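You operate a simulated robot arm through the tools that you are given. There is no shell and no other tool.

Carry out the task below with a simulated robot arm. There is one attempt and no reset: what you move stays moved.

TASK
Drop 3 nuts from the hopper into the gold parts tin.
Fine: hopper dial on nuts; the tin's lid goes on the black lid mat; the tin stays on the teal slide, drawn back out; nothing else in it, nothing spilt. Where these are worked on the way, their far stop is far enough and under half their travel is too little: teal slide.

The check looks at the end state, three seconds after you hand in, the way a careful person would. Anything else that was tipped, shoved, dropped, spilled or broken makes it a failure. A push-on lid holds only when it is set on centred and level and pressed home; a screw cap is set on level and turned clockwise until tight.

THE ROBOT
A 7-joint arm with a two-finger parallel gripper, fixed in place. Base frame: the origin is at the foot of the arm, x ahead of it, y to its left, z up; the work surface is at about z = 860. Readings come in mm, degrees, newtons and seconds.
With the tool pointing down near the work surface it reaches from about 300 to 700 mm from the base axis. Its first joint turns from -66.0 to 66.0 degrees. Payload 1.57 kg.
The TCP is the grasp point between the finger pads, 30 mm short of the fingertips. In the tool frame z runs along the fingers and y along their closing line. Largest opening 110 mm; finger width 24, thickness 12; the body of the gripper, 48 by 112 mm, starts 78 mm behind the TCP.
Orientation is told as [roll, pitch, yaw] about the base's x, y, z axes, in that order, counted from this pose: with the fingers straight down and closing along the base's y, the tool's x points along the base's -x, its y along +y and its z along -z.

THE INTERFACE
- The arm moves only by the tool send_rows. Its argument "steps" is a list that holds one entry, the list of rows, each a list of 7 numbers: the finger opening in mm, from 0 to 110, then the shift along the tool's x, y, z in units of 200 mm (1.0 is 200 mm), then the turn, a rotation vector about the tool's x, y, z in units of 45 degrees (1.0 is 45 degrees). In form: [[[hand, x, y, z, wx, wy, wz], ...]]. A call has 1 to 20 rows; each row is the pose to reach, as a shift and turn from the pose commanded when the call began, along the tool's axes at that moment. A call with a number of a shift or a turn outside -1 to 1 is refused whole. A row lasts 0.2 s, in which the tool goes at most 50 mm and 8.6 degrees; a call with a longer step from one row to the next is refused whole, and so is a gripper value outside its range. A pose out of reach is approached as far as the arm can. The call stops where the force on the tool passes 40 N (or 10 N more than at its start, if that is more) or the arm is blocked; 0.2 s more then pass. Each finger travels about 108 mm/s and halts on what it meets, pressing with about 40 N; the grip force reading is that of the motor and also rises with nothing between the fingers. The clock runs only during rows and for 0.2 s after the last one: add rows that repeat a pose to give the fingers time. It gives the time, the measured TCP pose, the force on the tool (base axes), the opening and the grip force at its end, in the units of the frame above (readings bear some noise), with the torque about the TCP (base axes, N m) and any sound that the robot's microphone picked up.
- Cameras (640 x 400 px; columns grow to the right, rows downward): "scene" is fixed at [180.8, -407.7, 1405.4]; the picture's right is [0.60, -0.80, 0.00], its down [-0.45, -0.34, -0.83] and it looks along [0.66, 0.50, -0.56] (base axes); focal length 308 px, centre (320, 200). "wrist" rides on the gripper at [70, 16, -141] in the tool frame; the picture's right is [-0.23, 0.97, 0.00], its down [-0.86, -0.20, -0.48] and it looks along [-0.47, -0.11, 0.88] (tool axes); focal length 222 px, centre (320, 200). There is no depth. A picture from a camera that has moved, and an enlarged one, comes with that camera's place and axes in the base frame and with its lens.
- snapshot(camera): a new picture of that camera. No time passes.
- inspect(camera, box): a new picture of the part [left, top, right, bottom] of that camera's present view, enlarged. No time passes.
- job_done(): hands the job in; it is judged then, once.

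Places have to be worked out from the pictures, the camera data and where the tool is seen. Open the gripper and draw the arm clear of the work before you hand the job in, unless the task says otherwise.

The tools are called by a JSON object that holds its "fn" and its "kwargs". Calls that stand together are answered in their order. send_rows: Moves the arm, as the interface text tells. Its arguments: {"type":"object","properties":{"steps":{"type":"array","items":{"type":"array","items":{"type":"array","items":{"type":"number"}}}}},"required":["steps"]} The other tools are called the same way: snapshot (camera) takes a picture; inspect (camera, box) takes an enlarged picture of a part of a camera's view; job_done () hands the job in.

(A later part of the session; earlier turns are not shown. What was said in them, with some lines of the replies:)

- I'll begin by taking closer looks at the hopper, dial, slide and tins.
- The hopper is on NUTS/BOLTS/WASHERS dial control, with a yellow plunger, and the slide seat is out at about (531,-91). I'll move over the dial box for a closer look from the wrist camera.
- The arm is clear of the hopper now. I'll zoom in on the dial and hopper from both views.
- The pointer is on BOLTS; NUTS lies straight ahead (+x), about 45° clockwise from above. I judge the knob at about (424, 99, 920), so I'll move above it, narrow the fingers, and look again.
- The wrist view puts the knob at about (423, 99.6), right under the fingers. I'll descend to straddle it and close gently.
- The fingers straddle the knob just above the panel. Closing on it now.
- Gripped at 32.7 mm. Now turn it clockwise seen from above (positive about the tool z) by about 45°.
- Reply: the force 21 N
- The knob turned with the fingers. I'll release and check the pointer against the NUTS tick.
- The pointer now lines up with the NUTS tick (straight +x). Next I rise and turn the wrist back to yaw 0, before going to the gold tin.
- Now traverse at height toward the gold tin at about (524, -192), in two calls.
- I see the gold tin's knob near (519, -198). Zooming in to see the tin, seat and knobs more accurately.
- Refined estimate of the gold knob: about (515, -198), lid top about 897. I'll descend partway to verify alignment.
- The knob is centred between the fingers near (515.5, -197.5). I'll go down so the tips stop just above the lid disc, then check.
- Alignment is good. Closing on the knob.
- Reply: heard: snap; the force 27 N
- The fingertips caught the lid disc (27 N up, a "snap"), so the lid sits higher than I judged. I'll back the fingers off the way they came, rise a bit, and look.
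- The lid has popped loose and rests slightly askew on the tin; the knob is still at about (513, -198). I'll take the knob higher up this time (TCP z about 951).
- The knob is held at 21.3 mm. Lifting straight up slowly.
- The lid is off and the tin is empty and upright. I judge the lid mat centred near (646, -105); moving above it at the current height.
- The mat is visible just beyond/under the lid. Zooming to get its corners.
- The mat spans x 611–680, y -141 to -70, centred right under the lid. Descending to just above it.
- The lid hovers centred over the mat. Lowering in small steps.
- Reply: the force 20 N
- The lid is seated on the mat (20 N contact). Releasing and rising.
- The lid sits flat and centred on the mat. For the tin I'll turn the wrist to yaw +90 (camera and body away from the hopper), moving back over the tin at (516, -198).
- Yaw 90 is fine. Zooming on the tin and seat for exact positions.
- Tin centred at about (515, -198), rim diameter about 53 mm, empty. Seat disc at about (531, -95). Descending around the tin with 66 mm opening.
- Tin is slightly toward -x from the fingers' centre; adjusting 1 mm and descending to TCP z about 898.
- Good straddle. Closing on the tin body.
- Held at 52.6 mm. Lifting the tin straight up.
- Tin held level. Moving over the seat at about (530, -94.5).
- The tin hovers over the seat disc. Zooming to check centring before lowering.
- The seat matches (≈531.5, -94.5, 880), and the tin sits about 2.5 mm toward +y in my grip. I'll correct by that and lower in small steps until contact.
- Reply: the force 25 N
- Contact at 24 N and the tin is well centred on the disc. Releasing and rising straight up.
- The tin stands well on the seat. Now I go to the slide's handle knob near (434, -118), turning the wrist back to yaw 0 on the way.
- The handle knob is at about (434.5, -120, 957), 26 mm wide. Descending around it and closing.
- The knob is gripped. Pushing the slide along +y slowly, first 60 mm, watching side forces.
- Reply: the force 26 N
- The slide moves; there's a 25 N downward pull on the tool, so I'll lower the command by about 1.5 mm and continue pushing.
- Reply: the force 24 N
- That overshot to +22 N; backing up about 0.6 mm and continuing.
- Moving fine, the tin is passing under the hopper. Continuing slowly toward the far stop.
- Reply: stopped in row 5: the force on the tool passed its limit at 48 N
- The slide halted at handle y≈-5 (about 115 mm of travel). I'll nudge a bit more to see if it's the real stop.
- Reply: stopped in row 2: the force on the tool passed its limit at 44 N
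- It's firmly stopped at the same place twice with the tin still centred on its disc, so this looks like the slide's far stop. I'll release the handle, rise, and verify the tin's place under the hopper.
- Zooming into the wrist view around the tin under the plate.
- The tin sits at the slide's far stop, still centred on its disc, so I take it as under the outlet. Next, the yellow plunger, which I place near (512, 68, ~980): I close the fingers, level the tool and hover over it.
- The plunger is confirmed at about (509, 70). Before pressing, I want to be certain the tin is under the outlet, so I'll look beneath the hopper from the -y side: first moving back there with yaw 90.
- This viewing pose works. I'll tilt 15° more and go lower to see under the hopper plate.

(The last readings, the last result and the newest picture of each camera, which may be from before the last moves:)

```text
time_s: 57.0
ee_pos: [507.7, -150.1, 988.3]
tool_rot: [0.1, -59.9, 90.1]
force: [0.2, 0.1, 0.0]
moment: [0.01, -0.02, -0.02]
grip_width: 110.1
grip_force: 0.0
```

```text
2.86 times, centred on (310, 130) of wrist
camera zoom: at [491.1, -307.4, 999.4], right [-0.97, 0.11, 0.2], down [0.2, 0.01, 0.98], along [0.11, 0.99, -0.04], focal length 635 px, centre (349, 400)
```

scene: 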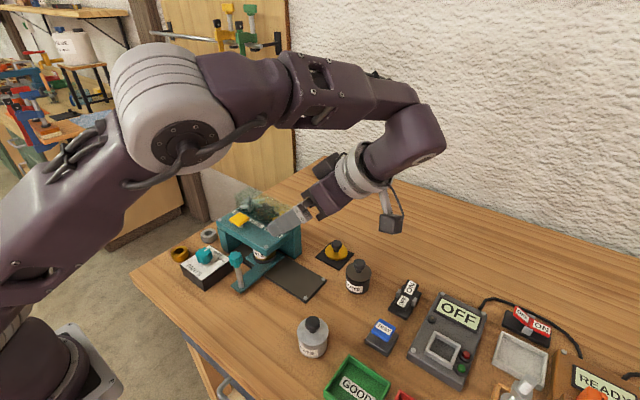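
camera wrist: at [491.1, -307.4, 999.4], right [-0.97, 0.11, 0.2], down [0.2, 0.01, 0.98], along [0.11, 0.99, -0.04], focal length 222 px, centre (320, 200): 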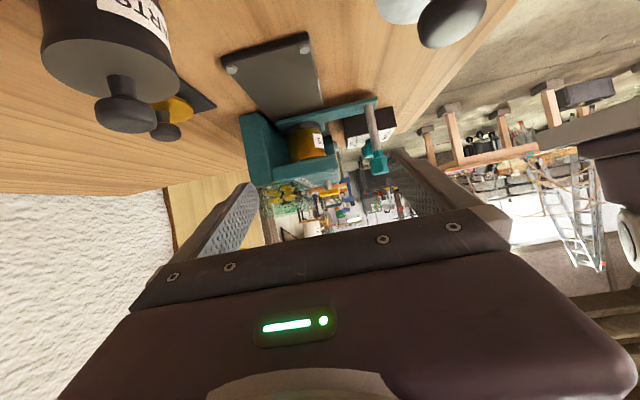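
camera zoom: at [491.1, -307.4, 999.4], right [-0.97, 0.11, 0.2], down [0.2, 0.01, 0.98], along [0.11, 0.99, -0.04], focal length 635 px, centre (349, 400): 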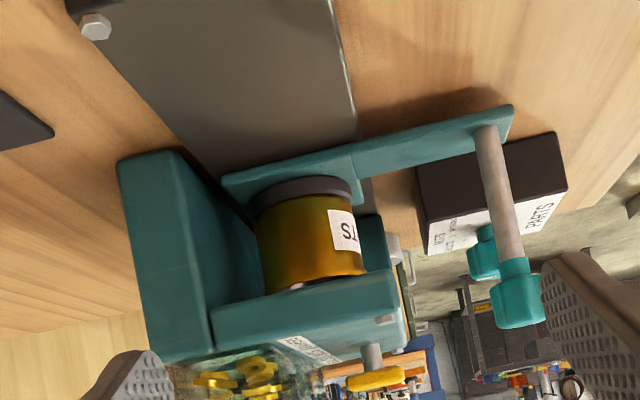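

There's something pale between tin rim and plate. Going 35 mm lower for a clearer look under the plate.

{"fn": "send_rows", "kwargs": {"steps": [[[110, 0.076, 0, 0.044, 0, 0, 0], [110, 0.1516, 0, 0.0875, 0, 0, 0], [110, 0.1516, 0, 0.0875, 0, 0, 0]]]}}

{"fn": "inspect", "kwargs": {"camera": "wrist", "box": [250, 90, 370, 190]}}

{"fn": "inspect", "kwargs": {"camera": "wrist", "box": [280, 130, 350, 180]}}

```text
time_s: 57.8
ee_pos: [507.5, -149.6, 951.9]
tool_rot: [0.1, -60.0, 90.0]
force: [0.1, 1.0, 0.6]
moment: [-0.02, -0.03, 0.0]
grip_width: 109.9
grip_force: 0.1
```

```text
4.00 times, centred on (310, 140) of wrist
camera zoom: at [491.5, -306.9, 964.4], right [-0.97, 0.11, 0.2], down [0.2, 0.01, 0.98], along [0.11, 0.99, -0.04], focal length 888 px, centre (360, 440)
```

zoom: 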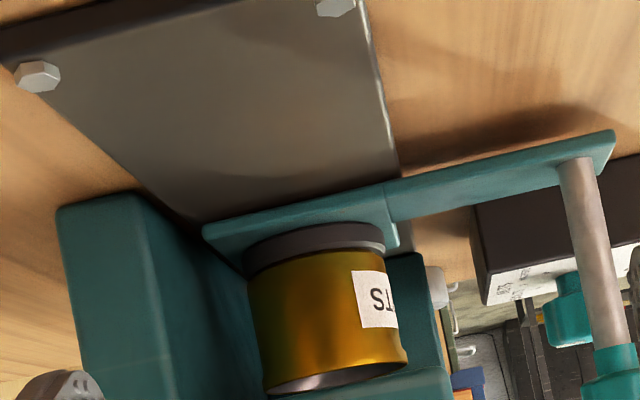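

```text
8.00 times, centred on (315, 155) of wrist
camera zoom: at [491.5, -306.9, 964.4], right [-0.97, 0.11, 0.2], down [0.2, 0.01, 0.98], along [0.11, 0.99, -0.04], focal length 1777 px, centre (360, 560)
```

zoom: 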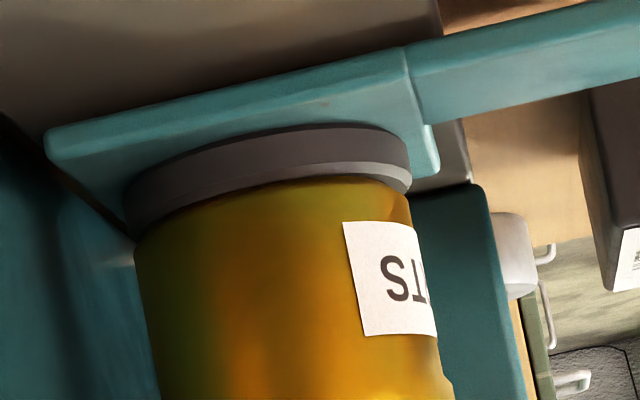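

Looking at the rim and underside region.

{"fn": "inspect", "kwargs": {"camera": "wrist", "box": [280, 160, 370, 210]}}

{"fn": "snapshot", "kwargs": {"camera": "wrist"}}

```text
7.11 times, centred on (325, 185) of wrist
camera zoom: at [491.5, -306.9, 964.4], right [-0.97, 0.11, 0.2], down [0.2, 0.01, 0.98], along [0.11, 0.99, -0.04], focal length 1580 px, centre (284, 307)
```

zoom: 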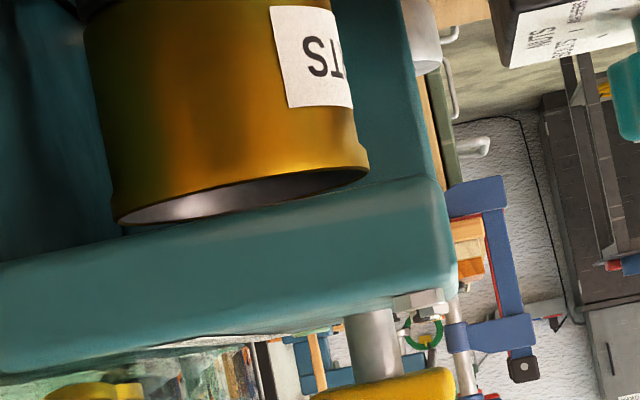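

```text
taken
camera wrist: at [491.5, -306.9, 964.4], right [-0.97, 0.11, 0.2], down [0.2, 0.01, 0.98], along [0.11, 0.99, -0.04], focal length 222 px, centre (320, 200)
```

wrist: 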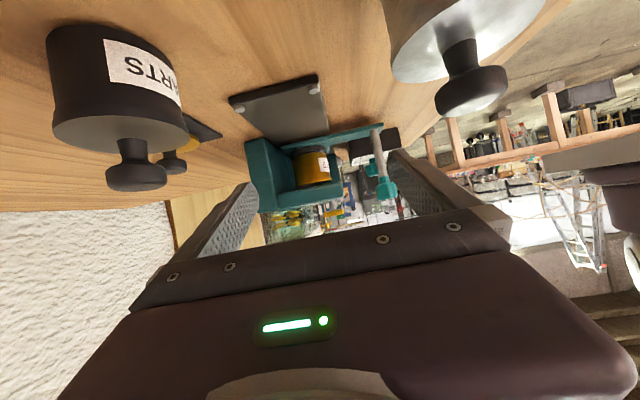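

The tin is clear of everything under the plate (nothing touching its rim), so what I hit was the slide's own far stop. I'll rise, return to a level tool and go to the plunger.

{"fn": "send_rows", "kwargs": {"steps": [[[110, -0.15, 0, -0.09, 0, 0.05, 0], [90, -0.3, 0, -0.17, 0, 0.2, 0], [60, -0.45, 0, -0.26, 0, 0.37, 0], [30, -0.6, 0, -0.35, 0, 0.54, 0], [2, -0.65, 0, -0.375, 0, 0.71, 0], [2, -0.65, 0, -0.375, 0, 0.88, 0], [2, -0.65, 0, -0.375, 0, 1.0, 0], [2, -0.65, 0, -0.375, 0, 1.0, 0]]]}}

{"fn": "send_rows", "kwargs": {"steps": [[[2, 0, 0, 0, 0, 0.17, 0], [2, 0, 0, 0, 0, 0.333, 0], [2, 0, 0, 0, 0, 0.333, 0]]]}}

{"fn": "send_rows", "kwargs": {"steps": [[[2, 0, 0, 0, 0, 0, 0.17], [2, 0, 0, 0, 0, 0, 0.34], [2, 0, 0, 0, 0, 0, 0.51], [2, 0, 0, 0, 0, 0, 0.68], [2, 0, 0, 0, 0, 0, 0.85], [2, 0, 0, 0, 0, 0, 1.0], [2, 0, 0, 0, 0, 0, 1.0]]]}}

{"fn": "send_rows", "kwargs": {"steps": [[[2, 0, 0, 0, 0, 0, 0.17], [2, 0, 0, 0, 0, 0, 0.34], [2, 0, 0, 0, 0, 0, 0.51], [2, 0, 0, 0, 0, 0, 0.68], [2, 0, 0, 0, 0, 0, 0.85], [2, 0, 0, 0, 0, 0, 1.0], [2, 0, 0, 0, 0, 0, 1.0]]]}}

```text
time_s: 59.6
ee_pos: [507.8, -148.9, 1103.3]
tool_rot: [0.2, -14.9, 90.1]
force: [0.3, -0.7, -0.2]
moment: [-0.02, 0.02, 0.01]
grip_width: 0.0
grip_force: 21.2
```

```text
time_s: 60.4
ee_pos: [507.0, -149.7, 1102.7]
tool_rot: [0.0, 0.0, 90.2]
force: [-0.1, 0.2, 0.2]
moment: [0.01, 0.01, -0.01]
grip_width: 0.1
grip_force: 21.2
```

```text
time_s: 62.0
ee_pos: [506.1, -151.2, 1103.8]
tool_rot: [0.1, 0.1, 45.1]
force: [-1.0, -0.3, -0.7]
moment: [0.01, -0.01, 0.01]
grip_width: 0.2
grip_force: 21.0
```

```text
time_s: 63.6
ee_pos: [505.8, -149.0, 1103.0]
tool_rot: [0.0, 0.2, 0.2]
force: [0.2, -0.2, -0.3]
moment: [0.02, 0.02, -0.01]
grip_width: 0.0
grip_force: 21.5
```

Level again. Moving in over the plunger at about (509, 70).

{"fn": "send_rows", "kwargs": {"steps": [[[2, 0, 0.2, 0, 0, 0, 0], [2, 0, 0.4, 0, 0, 0, 0], [2, 0, 0.6, 0, 0, 0, 0], [2, 0, 0.8, 0, 0, 0, 0], [2, -0.01, 1.0, 0, 0, 0, 0], [2, -0.01, 1.0, 0, 0, 0, 0]]]}}

{"fn": "send_rows", "kwargs": {"steps": [[[2, 0, 0.1, 0.1, 0, 0, 0], [2, 0, 0.1, 0.2, 0, 0, 0], [2, 0, 0.1, 0.27, 0, 0, 0], [2, 0, 0.1, 0.27, 0, 0, 0]]]}}

{"fn": "inspect", "kwargs": {"camera": "wrist", "box": [240, 80, 420, 220]}}

{"fn": "inspect", "kwargs": {"camera": "scene", "box": [200, 170, 310, 270]}}

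```text
time_s: 65.0
ee_pos: [509.4, 51.3, 1102.6]
tool_rot: [0.1, 0.1, 0.1]
force: [0.8, -0.6, -0.4]
moment: [0.01, 0.01, -0.01]
grip_width: 0.0
grip_force: 21.0
```

```text
time_s: 66.0
ee_pos: [508.1, 71.5, 1048.8]
tool_rot: [-0.1, 0.1, 0.2]
force: [0.3, 0.2, -0.5]
moment: [0.0, -0.01, 0.02]
grip_width: 0.1
grip_force: 21.4
```

```text
2.86 times, centred on (330, 150) of wrist
camera zoom: at [438.9, 87.9, 1190.6], right [0.22, 0.97, 0.0], down [0.86, -0.2, 0.48], along [0.47, -0.11, -0.88], focal length 635 px, centre (291, 343)
```

zoom: 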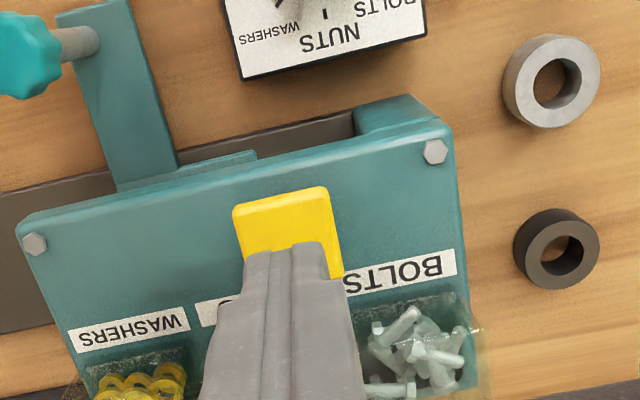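

```text
4.00 times, centred on (255, 220) of scene
camera zoom: at [180.8, -407.7, 1405.4], right [0.6, -0.8, 0.0], down [-0.45, -0.34, -0.83], along [0.66, 0.5, -0.56], focal length 1230 px, centre (580, 120)
```

zoom: 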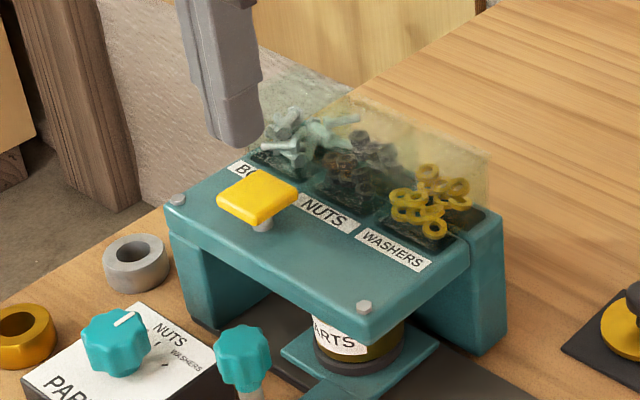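

The plunger is centred under the fingertips. Descending slowly to touch it.

{"fn": "send_rows", "kwargs": {"steps": [[[2, 0, 0, 0.05, 0, 0, 0], [2, 0, 0, 0.1, 0, 0, 0], [2, 0, 0, 0.13, 0, 0, 0], [2, 0, 0, 0.15, 0, 0, 0]]]}}

{"fn": "inspect", "kwargs": {"camera": "scene", "box": [200, 190, 290, 260]}}

```text
time_s: 67.0
ee_pos: [508.3, 69.5, 1019.7]
tool_rot: [0.0, 0.1, 0.2]
force: [0.1, -0.2, -0.3]
moment: [-0.02, -0.02, 0.01]
grip_width: 0.0
grip_force: 21.7
```

```text
5.71 times, centred on (245, 225) of scene
camera zoom: at [180.8, -407.7, 1405.4], right [0.6, -0.8, 0.0], down [-0.45, -0.34, -0.83], along [0.66, 0.5, -0.56], focal length 1758 px, centre (749, 57)
```

zoom: 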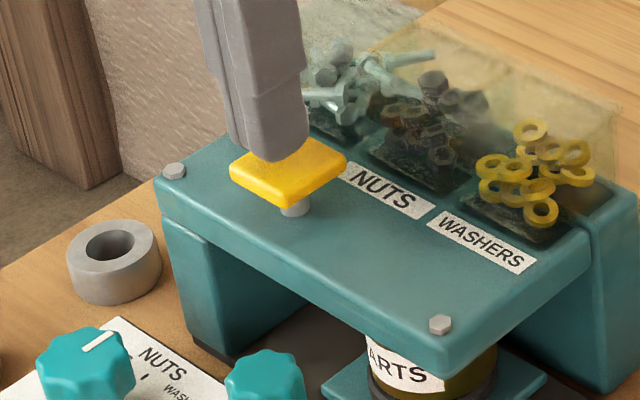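

The fingertips are just above the plunger. First press: down in 2 mm steps.

{"fn": "send_rows", "kwargs": {"steps": [[[2, 0, 0, 0.01, 0, 0, 0], [2, 0, 0, 0.02, 0, 0, 0], [2, 0, 0, 0.03, 0, 0, 0], [2, 0, 0, 0.04, 0, 0, 0]]]}}

{"fn": "inspect", "kwargs": {"camera": "scene", "box": [200, 190, 290, 260]}}

```text
time_s: 68.0
ee_pos: [508.3, 70.2, 1010.8]
tool_rot: [0.0, 0.1, 0.3]
force: [-0.6, 1.2, 0.5]
moment: [0.01, 0.04, -0.02]
grip_width: 0.0
grip_force: 21.0
```

```text
5.71 times, centred on (245, 225) of scene
camera zoom: at [180.8, -407.7, 1405.4], right [0.6, -0.8, 0.0], down [-0.45, -0.34, -0.83], along [0.66, 0.5, -0.56], focal length 1758 px, centre (749, 57)
```

zoom: 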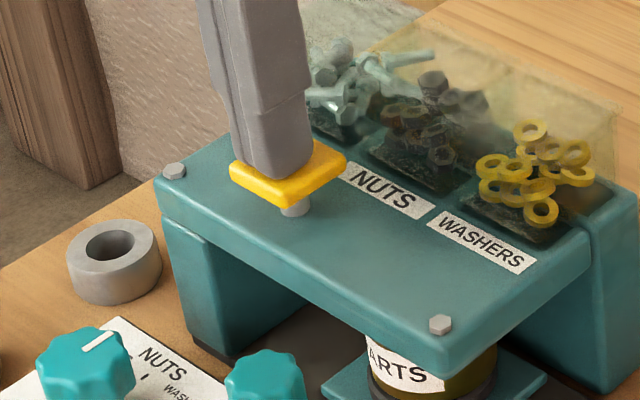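

Just about touching. Continuing down in 1.5 mm steps.

{"fn": "send_rows", "kwargs": {"steps": [[[2, 0, 0, 0.008, 0, 0, 0], [2, 0, 0, 0.016, 0, 0, 0], [2, 0, 0, 0.024, 0, 0, 0]]]}}

```text
time_s: 68.8
ee_pos: [506.7, 71.0, 1006.4]
tool_rot: [0.1, 0.1, 0.1]
force: [0.1, 0.3, 0.8]
moment: [-0.03, -0.02, -0.01]
grip_width: 0.0
grip_force: 21.1
```

{"fn": "send_rows", "kwargs": {"steps": [[[2, 0, 0, 0.008, 0, 0, 0], [2, 0, 0, 0.016, 0, 0, 0], [2, 0, 0, 0.024, 0, 0, 0]]]}}

{"fn": "inspect", "kwargs": {"camera": "scene", "box": [200, 190, 290, 260]}}

```text
time_s: 69.6
ee_pos: [508.1, 69.9, 1001.8]
tool_rot: [0.0, 0.0, 0.2]
force: [1.3, -0.4, 2.2]
moment: [-0.05, -0.03, -0.04]
grip_width: 0.0
grip_force: 21.2
heard: click
```

```text
5.71 times, centred on (245, 225) of scene
camera zoom: at [180.8, -407.7, 1405.4], right [0.6, -0.8, 0.0], down [-0.45, -0.34, -0.83], along [0.66, 0.5, -0.56], focal length 1758 px, centre (749, 57)
```

zoom: 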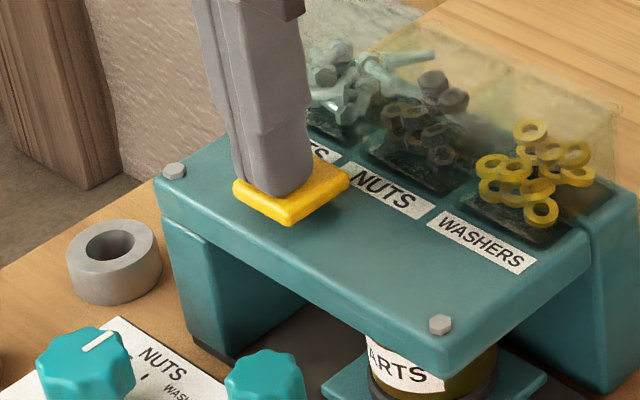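

A click was heard at the bottom of the stroke. Now release by rising 12+ mm, and listen.

{"fn": "send_rows", "kwargs": {"steps": [[[2, 0, 0, 0, 0, 0, 0], [2, 0, 0, -0.03, 0, 0, 0], [2, 0, 0, -0.06, 0, 0, 0], [2, 0, 0, -0.1, 0, 0, 0], [2, 0, 0, -0.1, 0, 0, 0]]]}}

{"fn": "inspect", "kwargs": {"camera": "scene", "box": [200, 190, 290, 260]}}

```text
time_s: 70.8
ee_pos: [508.4, 70.8, 1022.2]
tool_rot: [0.1, 0.1, 0.3]
force: [0.1, 0.2, 0.3]
moment: [0.0, 0.04, 0.02]
grip_width: 0.0
grip_force: 21.5
```

```text
5.71 times, centred on (245, 225) of scene
camera zoom: at [180.8, -407.7, 1405.4], right [0.6, -0.8, 0.0], down [-0.45, -0.34, -0.83], along [0.66, 0.5, -0.56], focal length 1758 px, centre (749, 57)
```

zoom: 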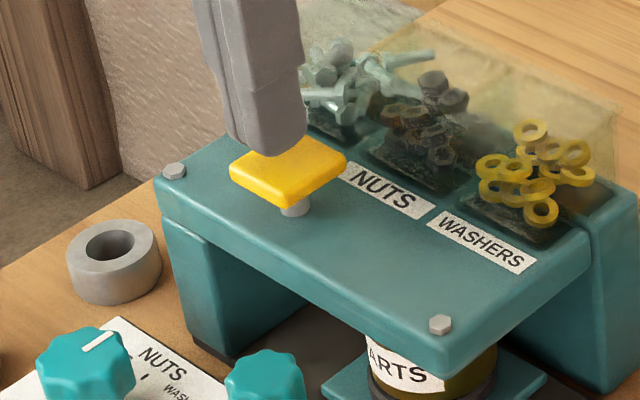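

The plunger sprang back up. Second press to the same depth, then release.

{"fn": "send_rows", "kwargs": {"steps": [[[2, 0, 0, 0.04, 0, 0, 0], [2, 0, 0, 0.07, 0, 0, 0], [2, 0, 0, 0.085, 0, 0, 0], [2, 0, 0, 0.1, 0, 0, 0], [2, 0, 0, 0.1, 0, 0, 0]]]}}

{"fn": "send_rows", "kwargs": {"steps": [[[2, 0, 0, -0.03, 0, 0, 0], [2, 0, 0, -0.06, 0, 0, 0], [2, 0, 0, -0.1, 0, 0, 0], [2, 0, 0, -0.1, 0, 0, 0], [2, 0, 0, -0.1, 0, 0, 0]]]}}

{"fn": "inspect", "kwargs": {"camera": "scene", "box": [200, 190, 290, 260]}}

```text
time_s: 72.0
ee_pos: [508.0, 70.0, 1002.3]
tool_rot: [0.0, 0.1, 0.3]
force: [-0.5, -0.7, 2.1]
moment: [0.01, 0.0, -0.01]
grip_width: 0.2
grip_force: 20.7
heard: click
```

```text
time_s: 73.2
ee_pos: [508.3, 69.9, 1022.5]
tool_rot: [0.0, 0.0, 0.2]
force: [0.1, -0.1, 0.0]
moment: [-0.02, 0.01, 0.02]
grip_width: 0.0
grip_force: 21.3
```

```text
5.71 times, centred on (245, 225) of scene
camera zoom: at [180.8, -407.7, 1405.4], right [0.6, -0.8, 0.0], down [-0.45, -0.34, -0.83], along [0.66, 0.5, -0.56], focal length 1758 px, centre (749, 57)
```

zoom: 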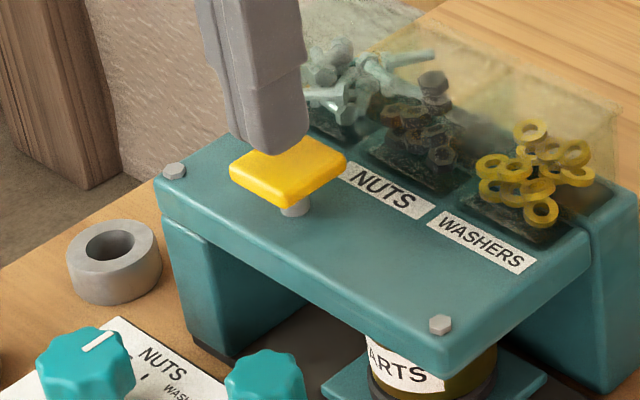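

One nut visibly left the NUTS bin. Third press and release.

{"fn": "send_rows", "kwargs": {"steps": [[[2, 0, 0, 0.04, 0, 0, 0], [2, 0, 0, 0.07, 0, 0, 0], [2, 0, 0, 0.085, 0, 0, 0], [2, 0, 0, 0.1, 0, 0, 0], [2, 0, 0, 0.1, 0, 0, 0]]]}}

{"fn": "send_rows", "kwargs": {"steps": [[[2, 0, 0, -0.03, 0, 0, 0], [2, 0, 0, -0.06, 0, 0, 0], [2, 0, 0, -0.1, 0, 0, 0], [2, 0, 0, -0.2, 0, 0, 0], [2, 0, 0, -0.3, 0, 0, 0], [2, 0, 0, -0.3, 0, 0, 0]]]}}

{"fn": "inspect", "kwargs": {"camera": "scene", "box": [200, 190, 290, 260]}}

```text
time_s: 74.4
ee_pos: [508.7, 70.9, 1003.7]
tool_rot: [0.0, 0.2, 0.1]
force: [0.5, 0.7, 2.1]
moment: [0.01, -0.03, 0.01]
grip_width: 0.0
grip_force: 21.2
heard: click
```

```text
time_s: 75.8
ee_pos: [507.0, 71.2, 1062.0]
tool_rot: [0.0, 0.2, 0.1]
force: [0.6, -0.2, -0.5]
moment: [0.02, -0.02, -0.03]
grip_width: 0.1
grip_force: 21.5
```

```text
5.71 times, centred on (245, 225) of scene
camera zoom: at [180.8, -407.7, 1405.4], right [0.6, -0.8, 0.0], down [-0.45, -0.34, -0.83], along [0.66, 0.5, -0.56], focal length 1758 px, centre (749, 57)
```

zoom: 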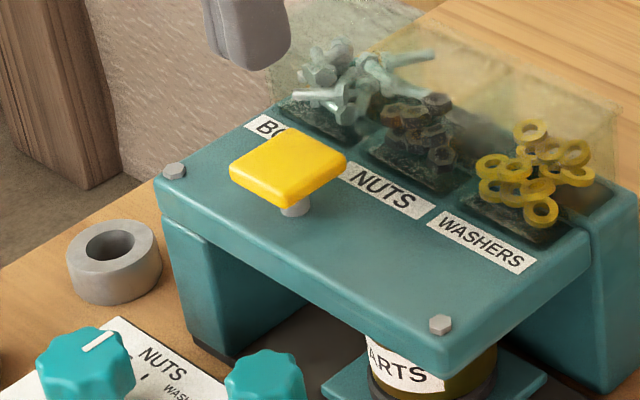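

Three clicks, and the nut pile is shrinking. Now I go back to the slide handle at about (434, -5) to draw it out.

{"fn": "send_rows", "kwargs": {"steps": [[[10, 0.1, -0.1, 0, 0, 0, 0], [30, 0.2, -0.2, 0, 0, 0, 0], [50, 0.3, -0.3, 0, 0, 0, 0], [60, 0.37, -0.375, 0, 0, 0, 0], [60, 0.37, -0.375, 0, 0, 0, 0]]]}}

{"fn": "inspect", "kwargs": {"camera": "wrist", "box": [240, 60, 420, 200]}}

```text
time_s: 77.0
ee_pos: [432.0, -4.2, 1061.9]
tool_rot: [0.0, 0.1, 0.2]
force: [1.2, 0.5, -1.1]
moment: [0.0, 0.04, -0.03]
grip_width: 60.0
grip_force: 0.1
```

```text
2.86 times, centred on (330, 130) of wrist
camera zoom: at [361.9, 11.6, 1203.1], right [0.22, 0.97, 0.0], down [0.86, -0.2, 0.48], along [0.47, -0.11, -0.88], focal length 635 px, centre (291, 400)
```

zoom: 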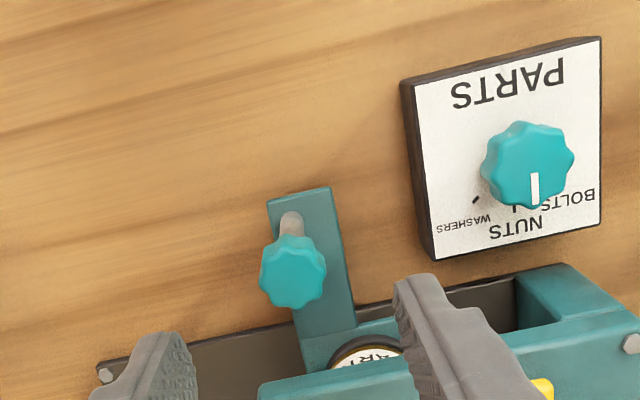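

The handle knob is at (435, -5.5), between the fingers. Descend and grip.

{"fn": "send_rows", "kwargs": {"steps": [[[56, 0, 0, 0.15, 0, 0, 0], [56, 0, 0, 0.3, 0, 0, 0], [56, 0, 0, 0.42, 0, 0, 0], [56, 0, 0, 0.498, 0, 0, 0], [56, 0, 0, 0.498, 0, 0, 0], [40, 0, 0, 0.498, 0, 0, 0], [25, 0, 0, 0.498, 0, 0, 0], [20, 0, 0, 0.498, 0, 0, 0], [20, 0, 0, 0.498, 0, 0, 0]]]}}

{"fn": "inspect", "kwargs": {"camera": "scene", "box": [160, 190, 340, 330]}}

```text
time_s: 79.0
ee_pos: [434.0, -6.3, 961.0]
tool_rot: [0.1, 0.1, 0.2]
force: [-0.8, 0.5, -6.7]
moment: [0.0, -0.21, 0.01]
grip_width: 24.4
grip_force: 35.3
```

```text
2.86 times, centred on (250, 260) of scene
camera zoom: at [180.9, -407.6, 1405.4], right [0.6, -0.8, 0.0], down [-0.45, -0.34, -0.83], along [0.66, 0.5, -0.56], focal length 879 px, centre (520, 29)
```

zoom: 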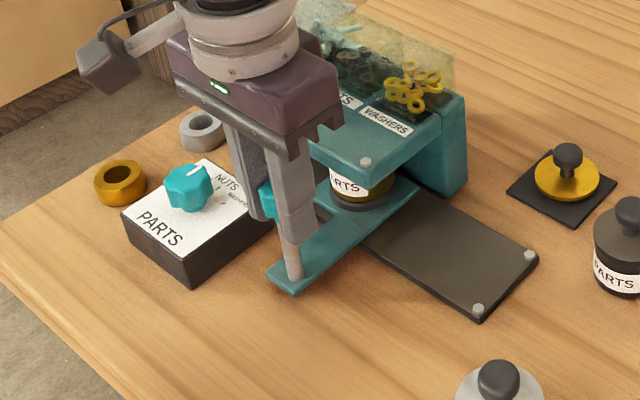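

Gripped at 24.4 mm. Drawing the slide back out along -y slowly.

{"fn": "send_rows", "kwargs": {"steps": [[[20, 0, -0.015, 0.001, 0, 0, 0], [20, 0, -0.04, 0.001, 0, 0, 0], [20, 0, -0.07, 0.001, 0, 0, 0], [20, 0, -0.11, 0.001, 0, 0, 0], [20, 0, -0.15, 0.001, 0, 0, 0], [20, 0, -0.19, 0.001, 0, 0, 0], [20, 0, -0.23, 0.001, 0, 0, 0], [20, 0, -0.26, 0.001, 0, 0, 0], [20, 0, -0.28, 0.001, 0, 0, 0]]]}}

{"fn": "inspect", "kwargs": {"camera": "scene", "box": [180, 190, 360, 330]}}

```text
time_s: 81.0
ee_pos: [434.4, -59.9, 963.0]
tool_rot: [0.0, 0.1, 0.1]
force: [-7.3, 0.3, 13.8]
moment: [-0.01, -0.07, -0.03]
grip_width: 24.5
grip_force: 36.3
```

```text
2.86 times, centred on (270, 260) of scene
camera zoom: at [180.4, -407.6, 1405.5], right [0.6, -0.8, 0.0], down [-0.45, -0.34, -0.83], along [0.66, 0.5, -0.56], focal length 879 px, centre (463, 29)
```

zoom: 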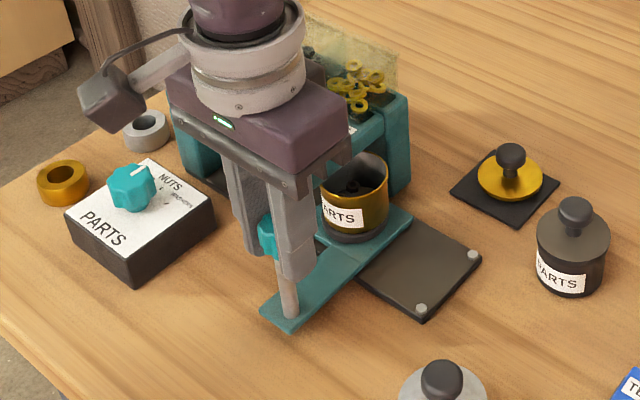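

Nuts are visible inside the tin. Continuing to draw out to the outer stop.

{"fn": "send_rows", "kwargs": {"steps": [[[20, 0, -0.02, -0.001, 0, 0, 0], [20, 0, -0.05, -0.001, 0, 0, 0], [20, 0, -0.09, -0.001, 0, 0, 0], [20, 0, -0.13, -0.001, 0, 0, 0], [20, 0, -0.17, -0.001, 0, 0, 0], [20, 0, -0.21, -0.001, 0, 0, 0], [20, 0, -0.245, -0.001, 0, 0, 0], [20, 0, -0.265, -0.001, 0, 0, 0], [20, 0, -0.28, -0.001, 0, 0, 0], [20, 0, -0.295, -0.001, 0, 0, 0]]]}}

{"fn": "inspect", "kwargs": {"camera": "scene", "box": [200, 190, 380, 330]}}

```text
time_s: 83.2
ee_pos: [433.8, -119.0, 963.4]
tool_rot: [0.0, 0.1, 0.2]
force: [3.5, 1.2, -17.3]
moment: [-0.01, 0.28, -0.06]
grip_width: 24.4
grip_force: 36.2
```

```text
2.86 times, centred on (290, 260) of scene
camera zoom: at [181.2, -407.7, 1405.4], right [0.6, -0.8, 0.0], down [-0.45, -0.34, -0.83], along [0.66, 0.5, -0.56], focal length 879 px, centre (406, 29)
```

zoom: 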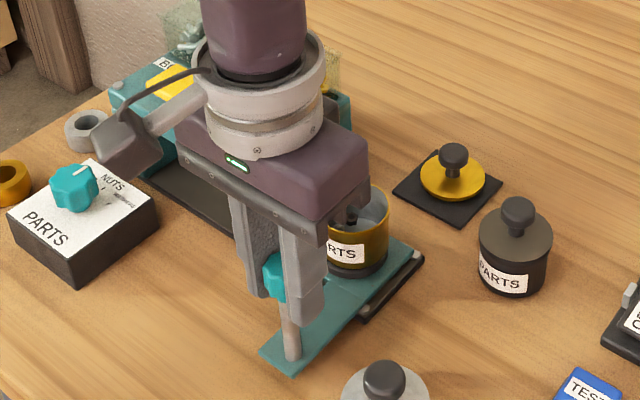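

Nearly at the original place (-120). Nudging a few mm to make sure it is at the outer stop.

{"fn": "send_rows", "kwargs": {"steps": [[[20, 0, -0.007, 0.002, 0, 0, 0], [20, 0, -0.012, 0.002, 0, 0, 0], [20, 0, -0.017, 0.002, 0, 0, 0]]]}}

```text
time_s: 84.0
ee_pos: [434.8, -120.5, 962.2]
tool_rot: [0.2, 0.0, 0.3]
force: [2.0, 39.1, 9.1]
moment: [0.48, -0.14, 0.05]
grip_width: 24.5
grip_force: 35.9
```

The outer stop is reached (39 N reaction). Easing off 1 mm, releasing, and rising to look into the tin.

{"fn": "send_rows", "kwargs": {"steps": [[[20, 0, 0.01, 0, 0, 0, 0], [30, 0, 0.01, 0, 0, 0, 0], [45, 0, 0.01, 0, 0, 0, 0], [56, 0, 0.01, 0, 0, 0, 0], [56, 0, 0.01, -0.1, 0, 0, 0], [56, 0, 0.01, -0.3, 0, 0, 0], [56, 0, 0.01, -0.5, 0, 0, 0], [56, 0, 0.01, -0.6, 0, 0, 0], [56, 0, 0.01, -0.6, 0, 0, 0]]]}}

{"fn": "snapshot", "kwargs": {"camera": "wrist"}}

{"fn": "inspect", "kwargs": {"camera": "scene", "box": [270, 220, 350, 290]}}

{"fn": "inspect", "kwargs": {"camera": "wrist", "box": [300, 160, 400, 240]}}

```text
time_s: 86.0
ee_pos: [435.5, -122.7, 1081.8]
tool_rot: [0.0, 0.0, 0.2]
force: [0.1, -0.7, -0.1]
moment: [0.0, -0.02, 0.02]
grip_width: 55.5
grip_force: 0.0
```

```text
taken
camera wrist: at [365.3, -106.5, 1223.3], right [0.22, 0.97, 0.0], down [0.86, -0.2, 0.48], along [0.47, -0.11, -0.88], focal length 222 px, centre (320, 200)
```

wrist: 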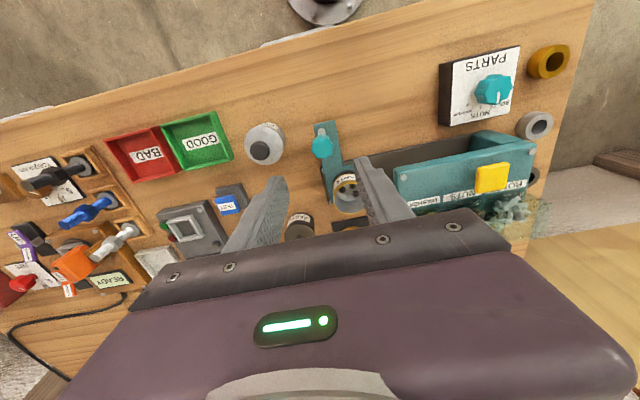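

```text
5.71 times, centred on (310, 255) of scene
camera zoom: at [180.8, -407.7, 1405.4], right [0.6, -0.8, 0.0], down [-0.45, -0.34, -0.83], along [0.66, 0.5, -0.56], focal length 1758 px, centre (377, -114)
```

zoom: 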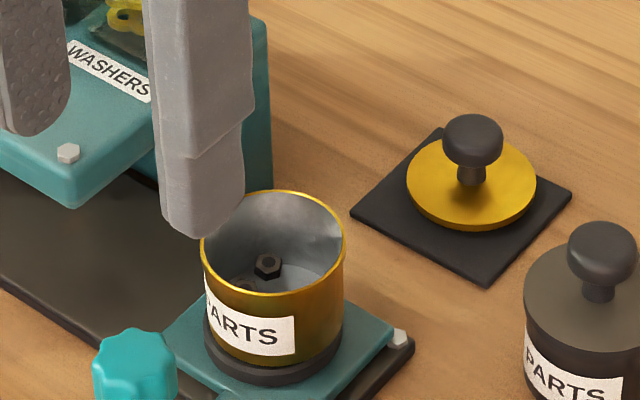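

```text
5.00 times, centred on (350, 200) of wrist
camera zoom: at [365.3, -106.5, 1223.3], right [0.22, 0.97, 0.0], down [0.86, -0.2, 0.48], along [0.47, -0.11, -0.88], focal length 1111 px, centre (170, 200)
```

zoom: 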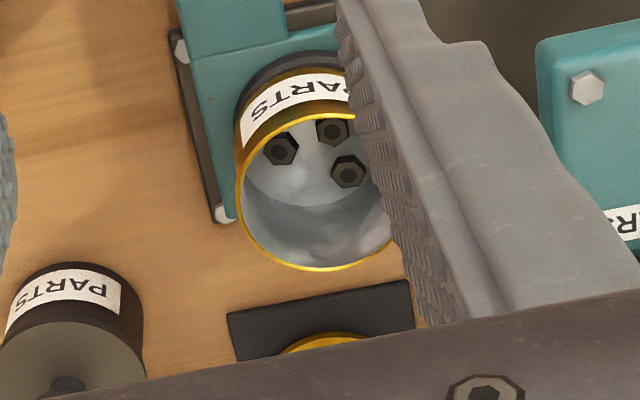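

Three nuts are in the tin. I'll draw the arm up and clear, then check the whole scene and tin from other angles.

{"fn": "send_rows", "kwargs": {"steps": [[[80, 0.05, 0, -0.2, 0, 0, 0], [110, 0.1, 0.05, -0.4, 0, 0, 0], [110, 0.15, 0.15, -0.6, 0, 0, 0], [110, 0.15, 0.2, -0.6, 0, 0, 0], [110, 0.15, 0.2, -0.6, 0, 0, 0]]]}}

{"fn": "snapshot", "kwargs": {"camera": "wrist"}}

{"fn": "inspect", "kwargs": {"camera": "wrist", "box": [270, 110, 410, 210]}}

{"fn": "snapshot", "kwargs": {"camera": "scene"}}

{"fn": "inspect", "kwargs": {"camera": "scene", "box": [160, 190, 400, 340]}}

```text
time_s: 87.2
ee_pos: [405.0, -81.9, 1204.4]
tool_rot: [-0.1, 0.0, 0.1]
force: [0.3, -0.4, 0.6]
moment: [0.04, 0.02, 0.03]
grip_width: 110.3
grip_force: 0.0
```

```text
taken
camera wrist: at [333.6, -66.3, 1345.5], right [0.22, 0.97, 0.0], down [0.86, -0.2, 0.48], along [0.47, -0.11, -0.88], focal length 222 px, centre (320, 200)
```

wrist: 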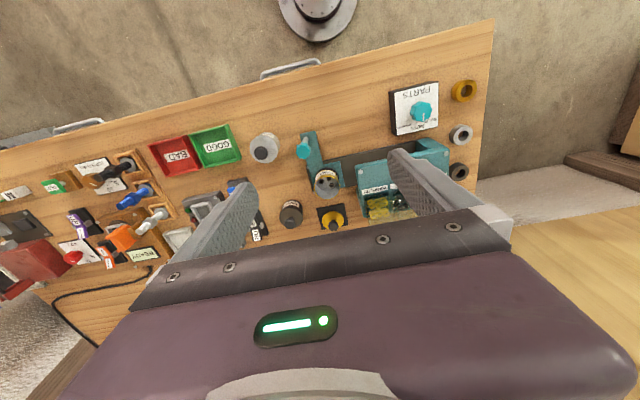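

```text
4.00 times, centred on (340, 160) of wrist
camera zoom: at [333.6, -66.3, 1345.5], right [0.22, 0.97, 0.0], down [0.86, -0.2, 0.48], along [0.47, -0.11, -0.88], focal length 888 px, centre (240, 360)
```

zoom: 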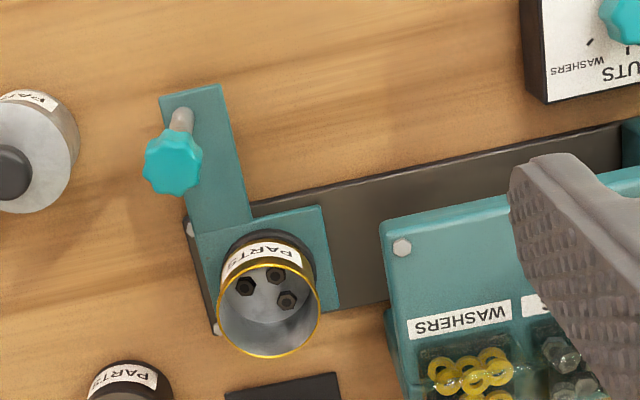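

```text
taken
```

scene: 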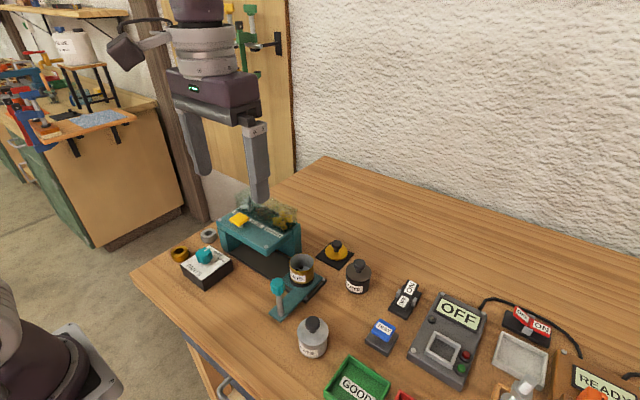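

```text
2.67 times, centred on (280, 265) of scene
camera zoom: at [180.8, -407.7, 1405.4], right [0.6, -0.8, 0.0], down [-0.45, -0.34, -0.83], along [0.66, 0.5, -0.56], focal length 820 px, centre (427, 27)
```

zoom: 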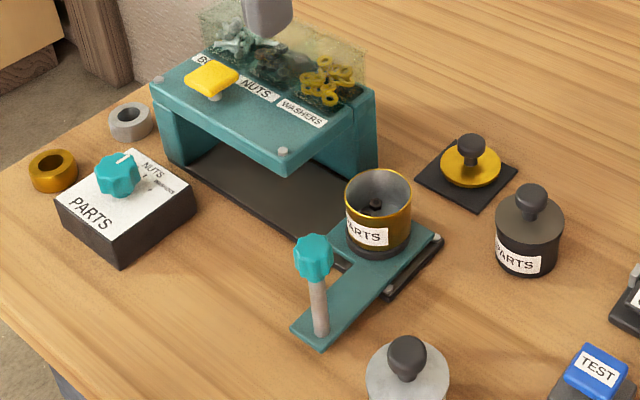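

All checks out: the dial is on NUTS, three nuts (one per click) are in the gold tin on the drawn-out slide, and the lid lies flat on its mat. Nothing is spilt or disturbed, and the gripper is open and clear, so I'm handing in.

{"fn": "job_done", "kwargs": {}}

```text
The job is handed in.
```

I dropped three nuts into the gold parts tin and handed the job in; I haven't seen the result of the check.

- **Dial:** it points to NUTS.
- **Nuts:** I pressed the yellow plunger three times and heard one click each time. Three nuts were visible in the tin afterwards. I didn't look from straight above, so a small part of the floor was out of view.
- **Slide:** it went in about 115 mm until it hit a hard stop, which I took as its far stop. The tin is centred on it, and it is drawn back out to where it started.
- **Lid:** it lies flat and centred on the black mat. On my first try at the knob the fingers caught the lid's edge and it popped loose with a snap. It then lifted off cleanly, and the tin stayed upright.
- **Surroundings:** I saw nothing spilt or knocked over. The gripper is open and the arm is clear of the work.
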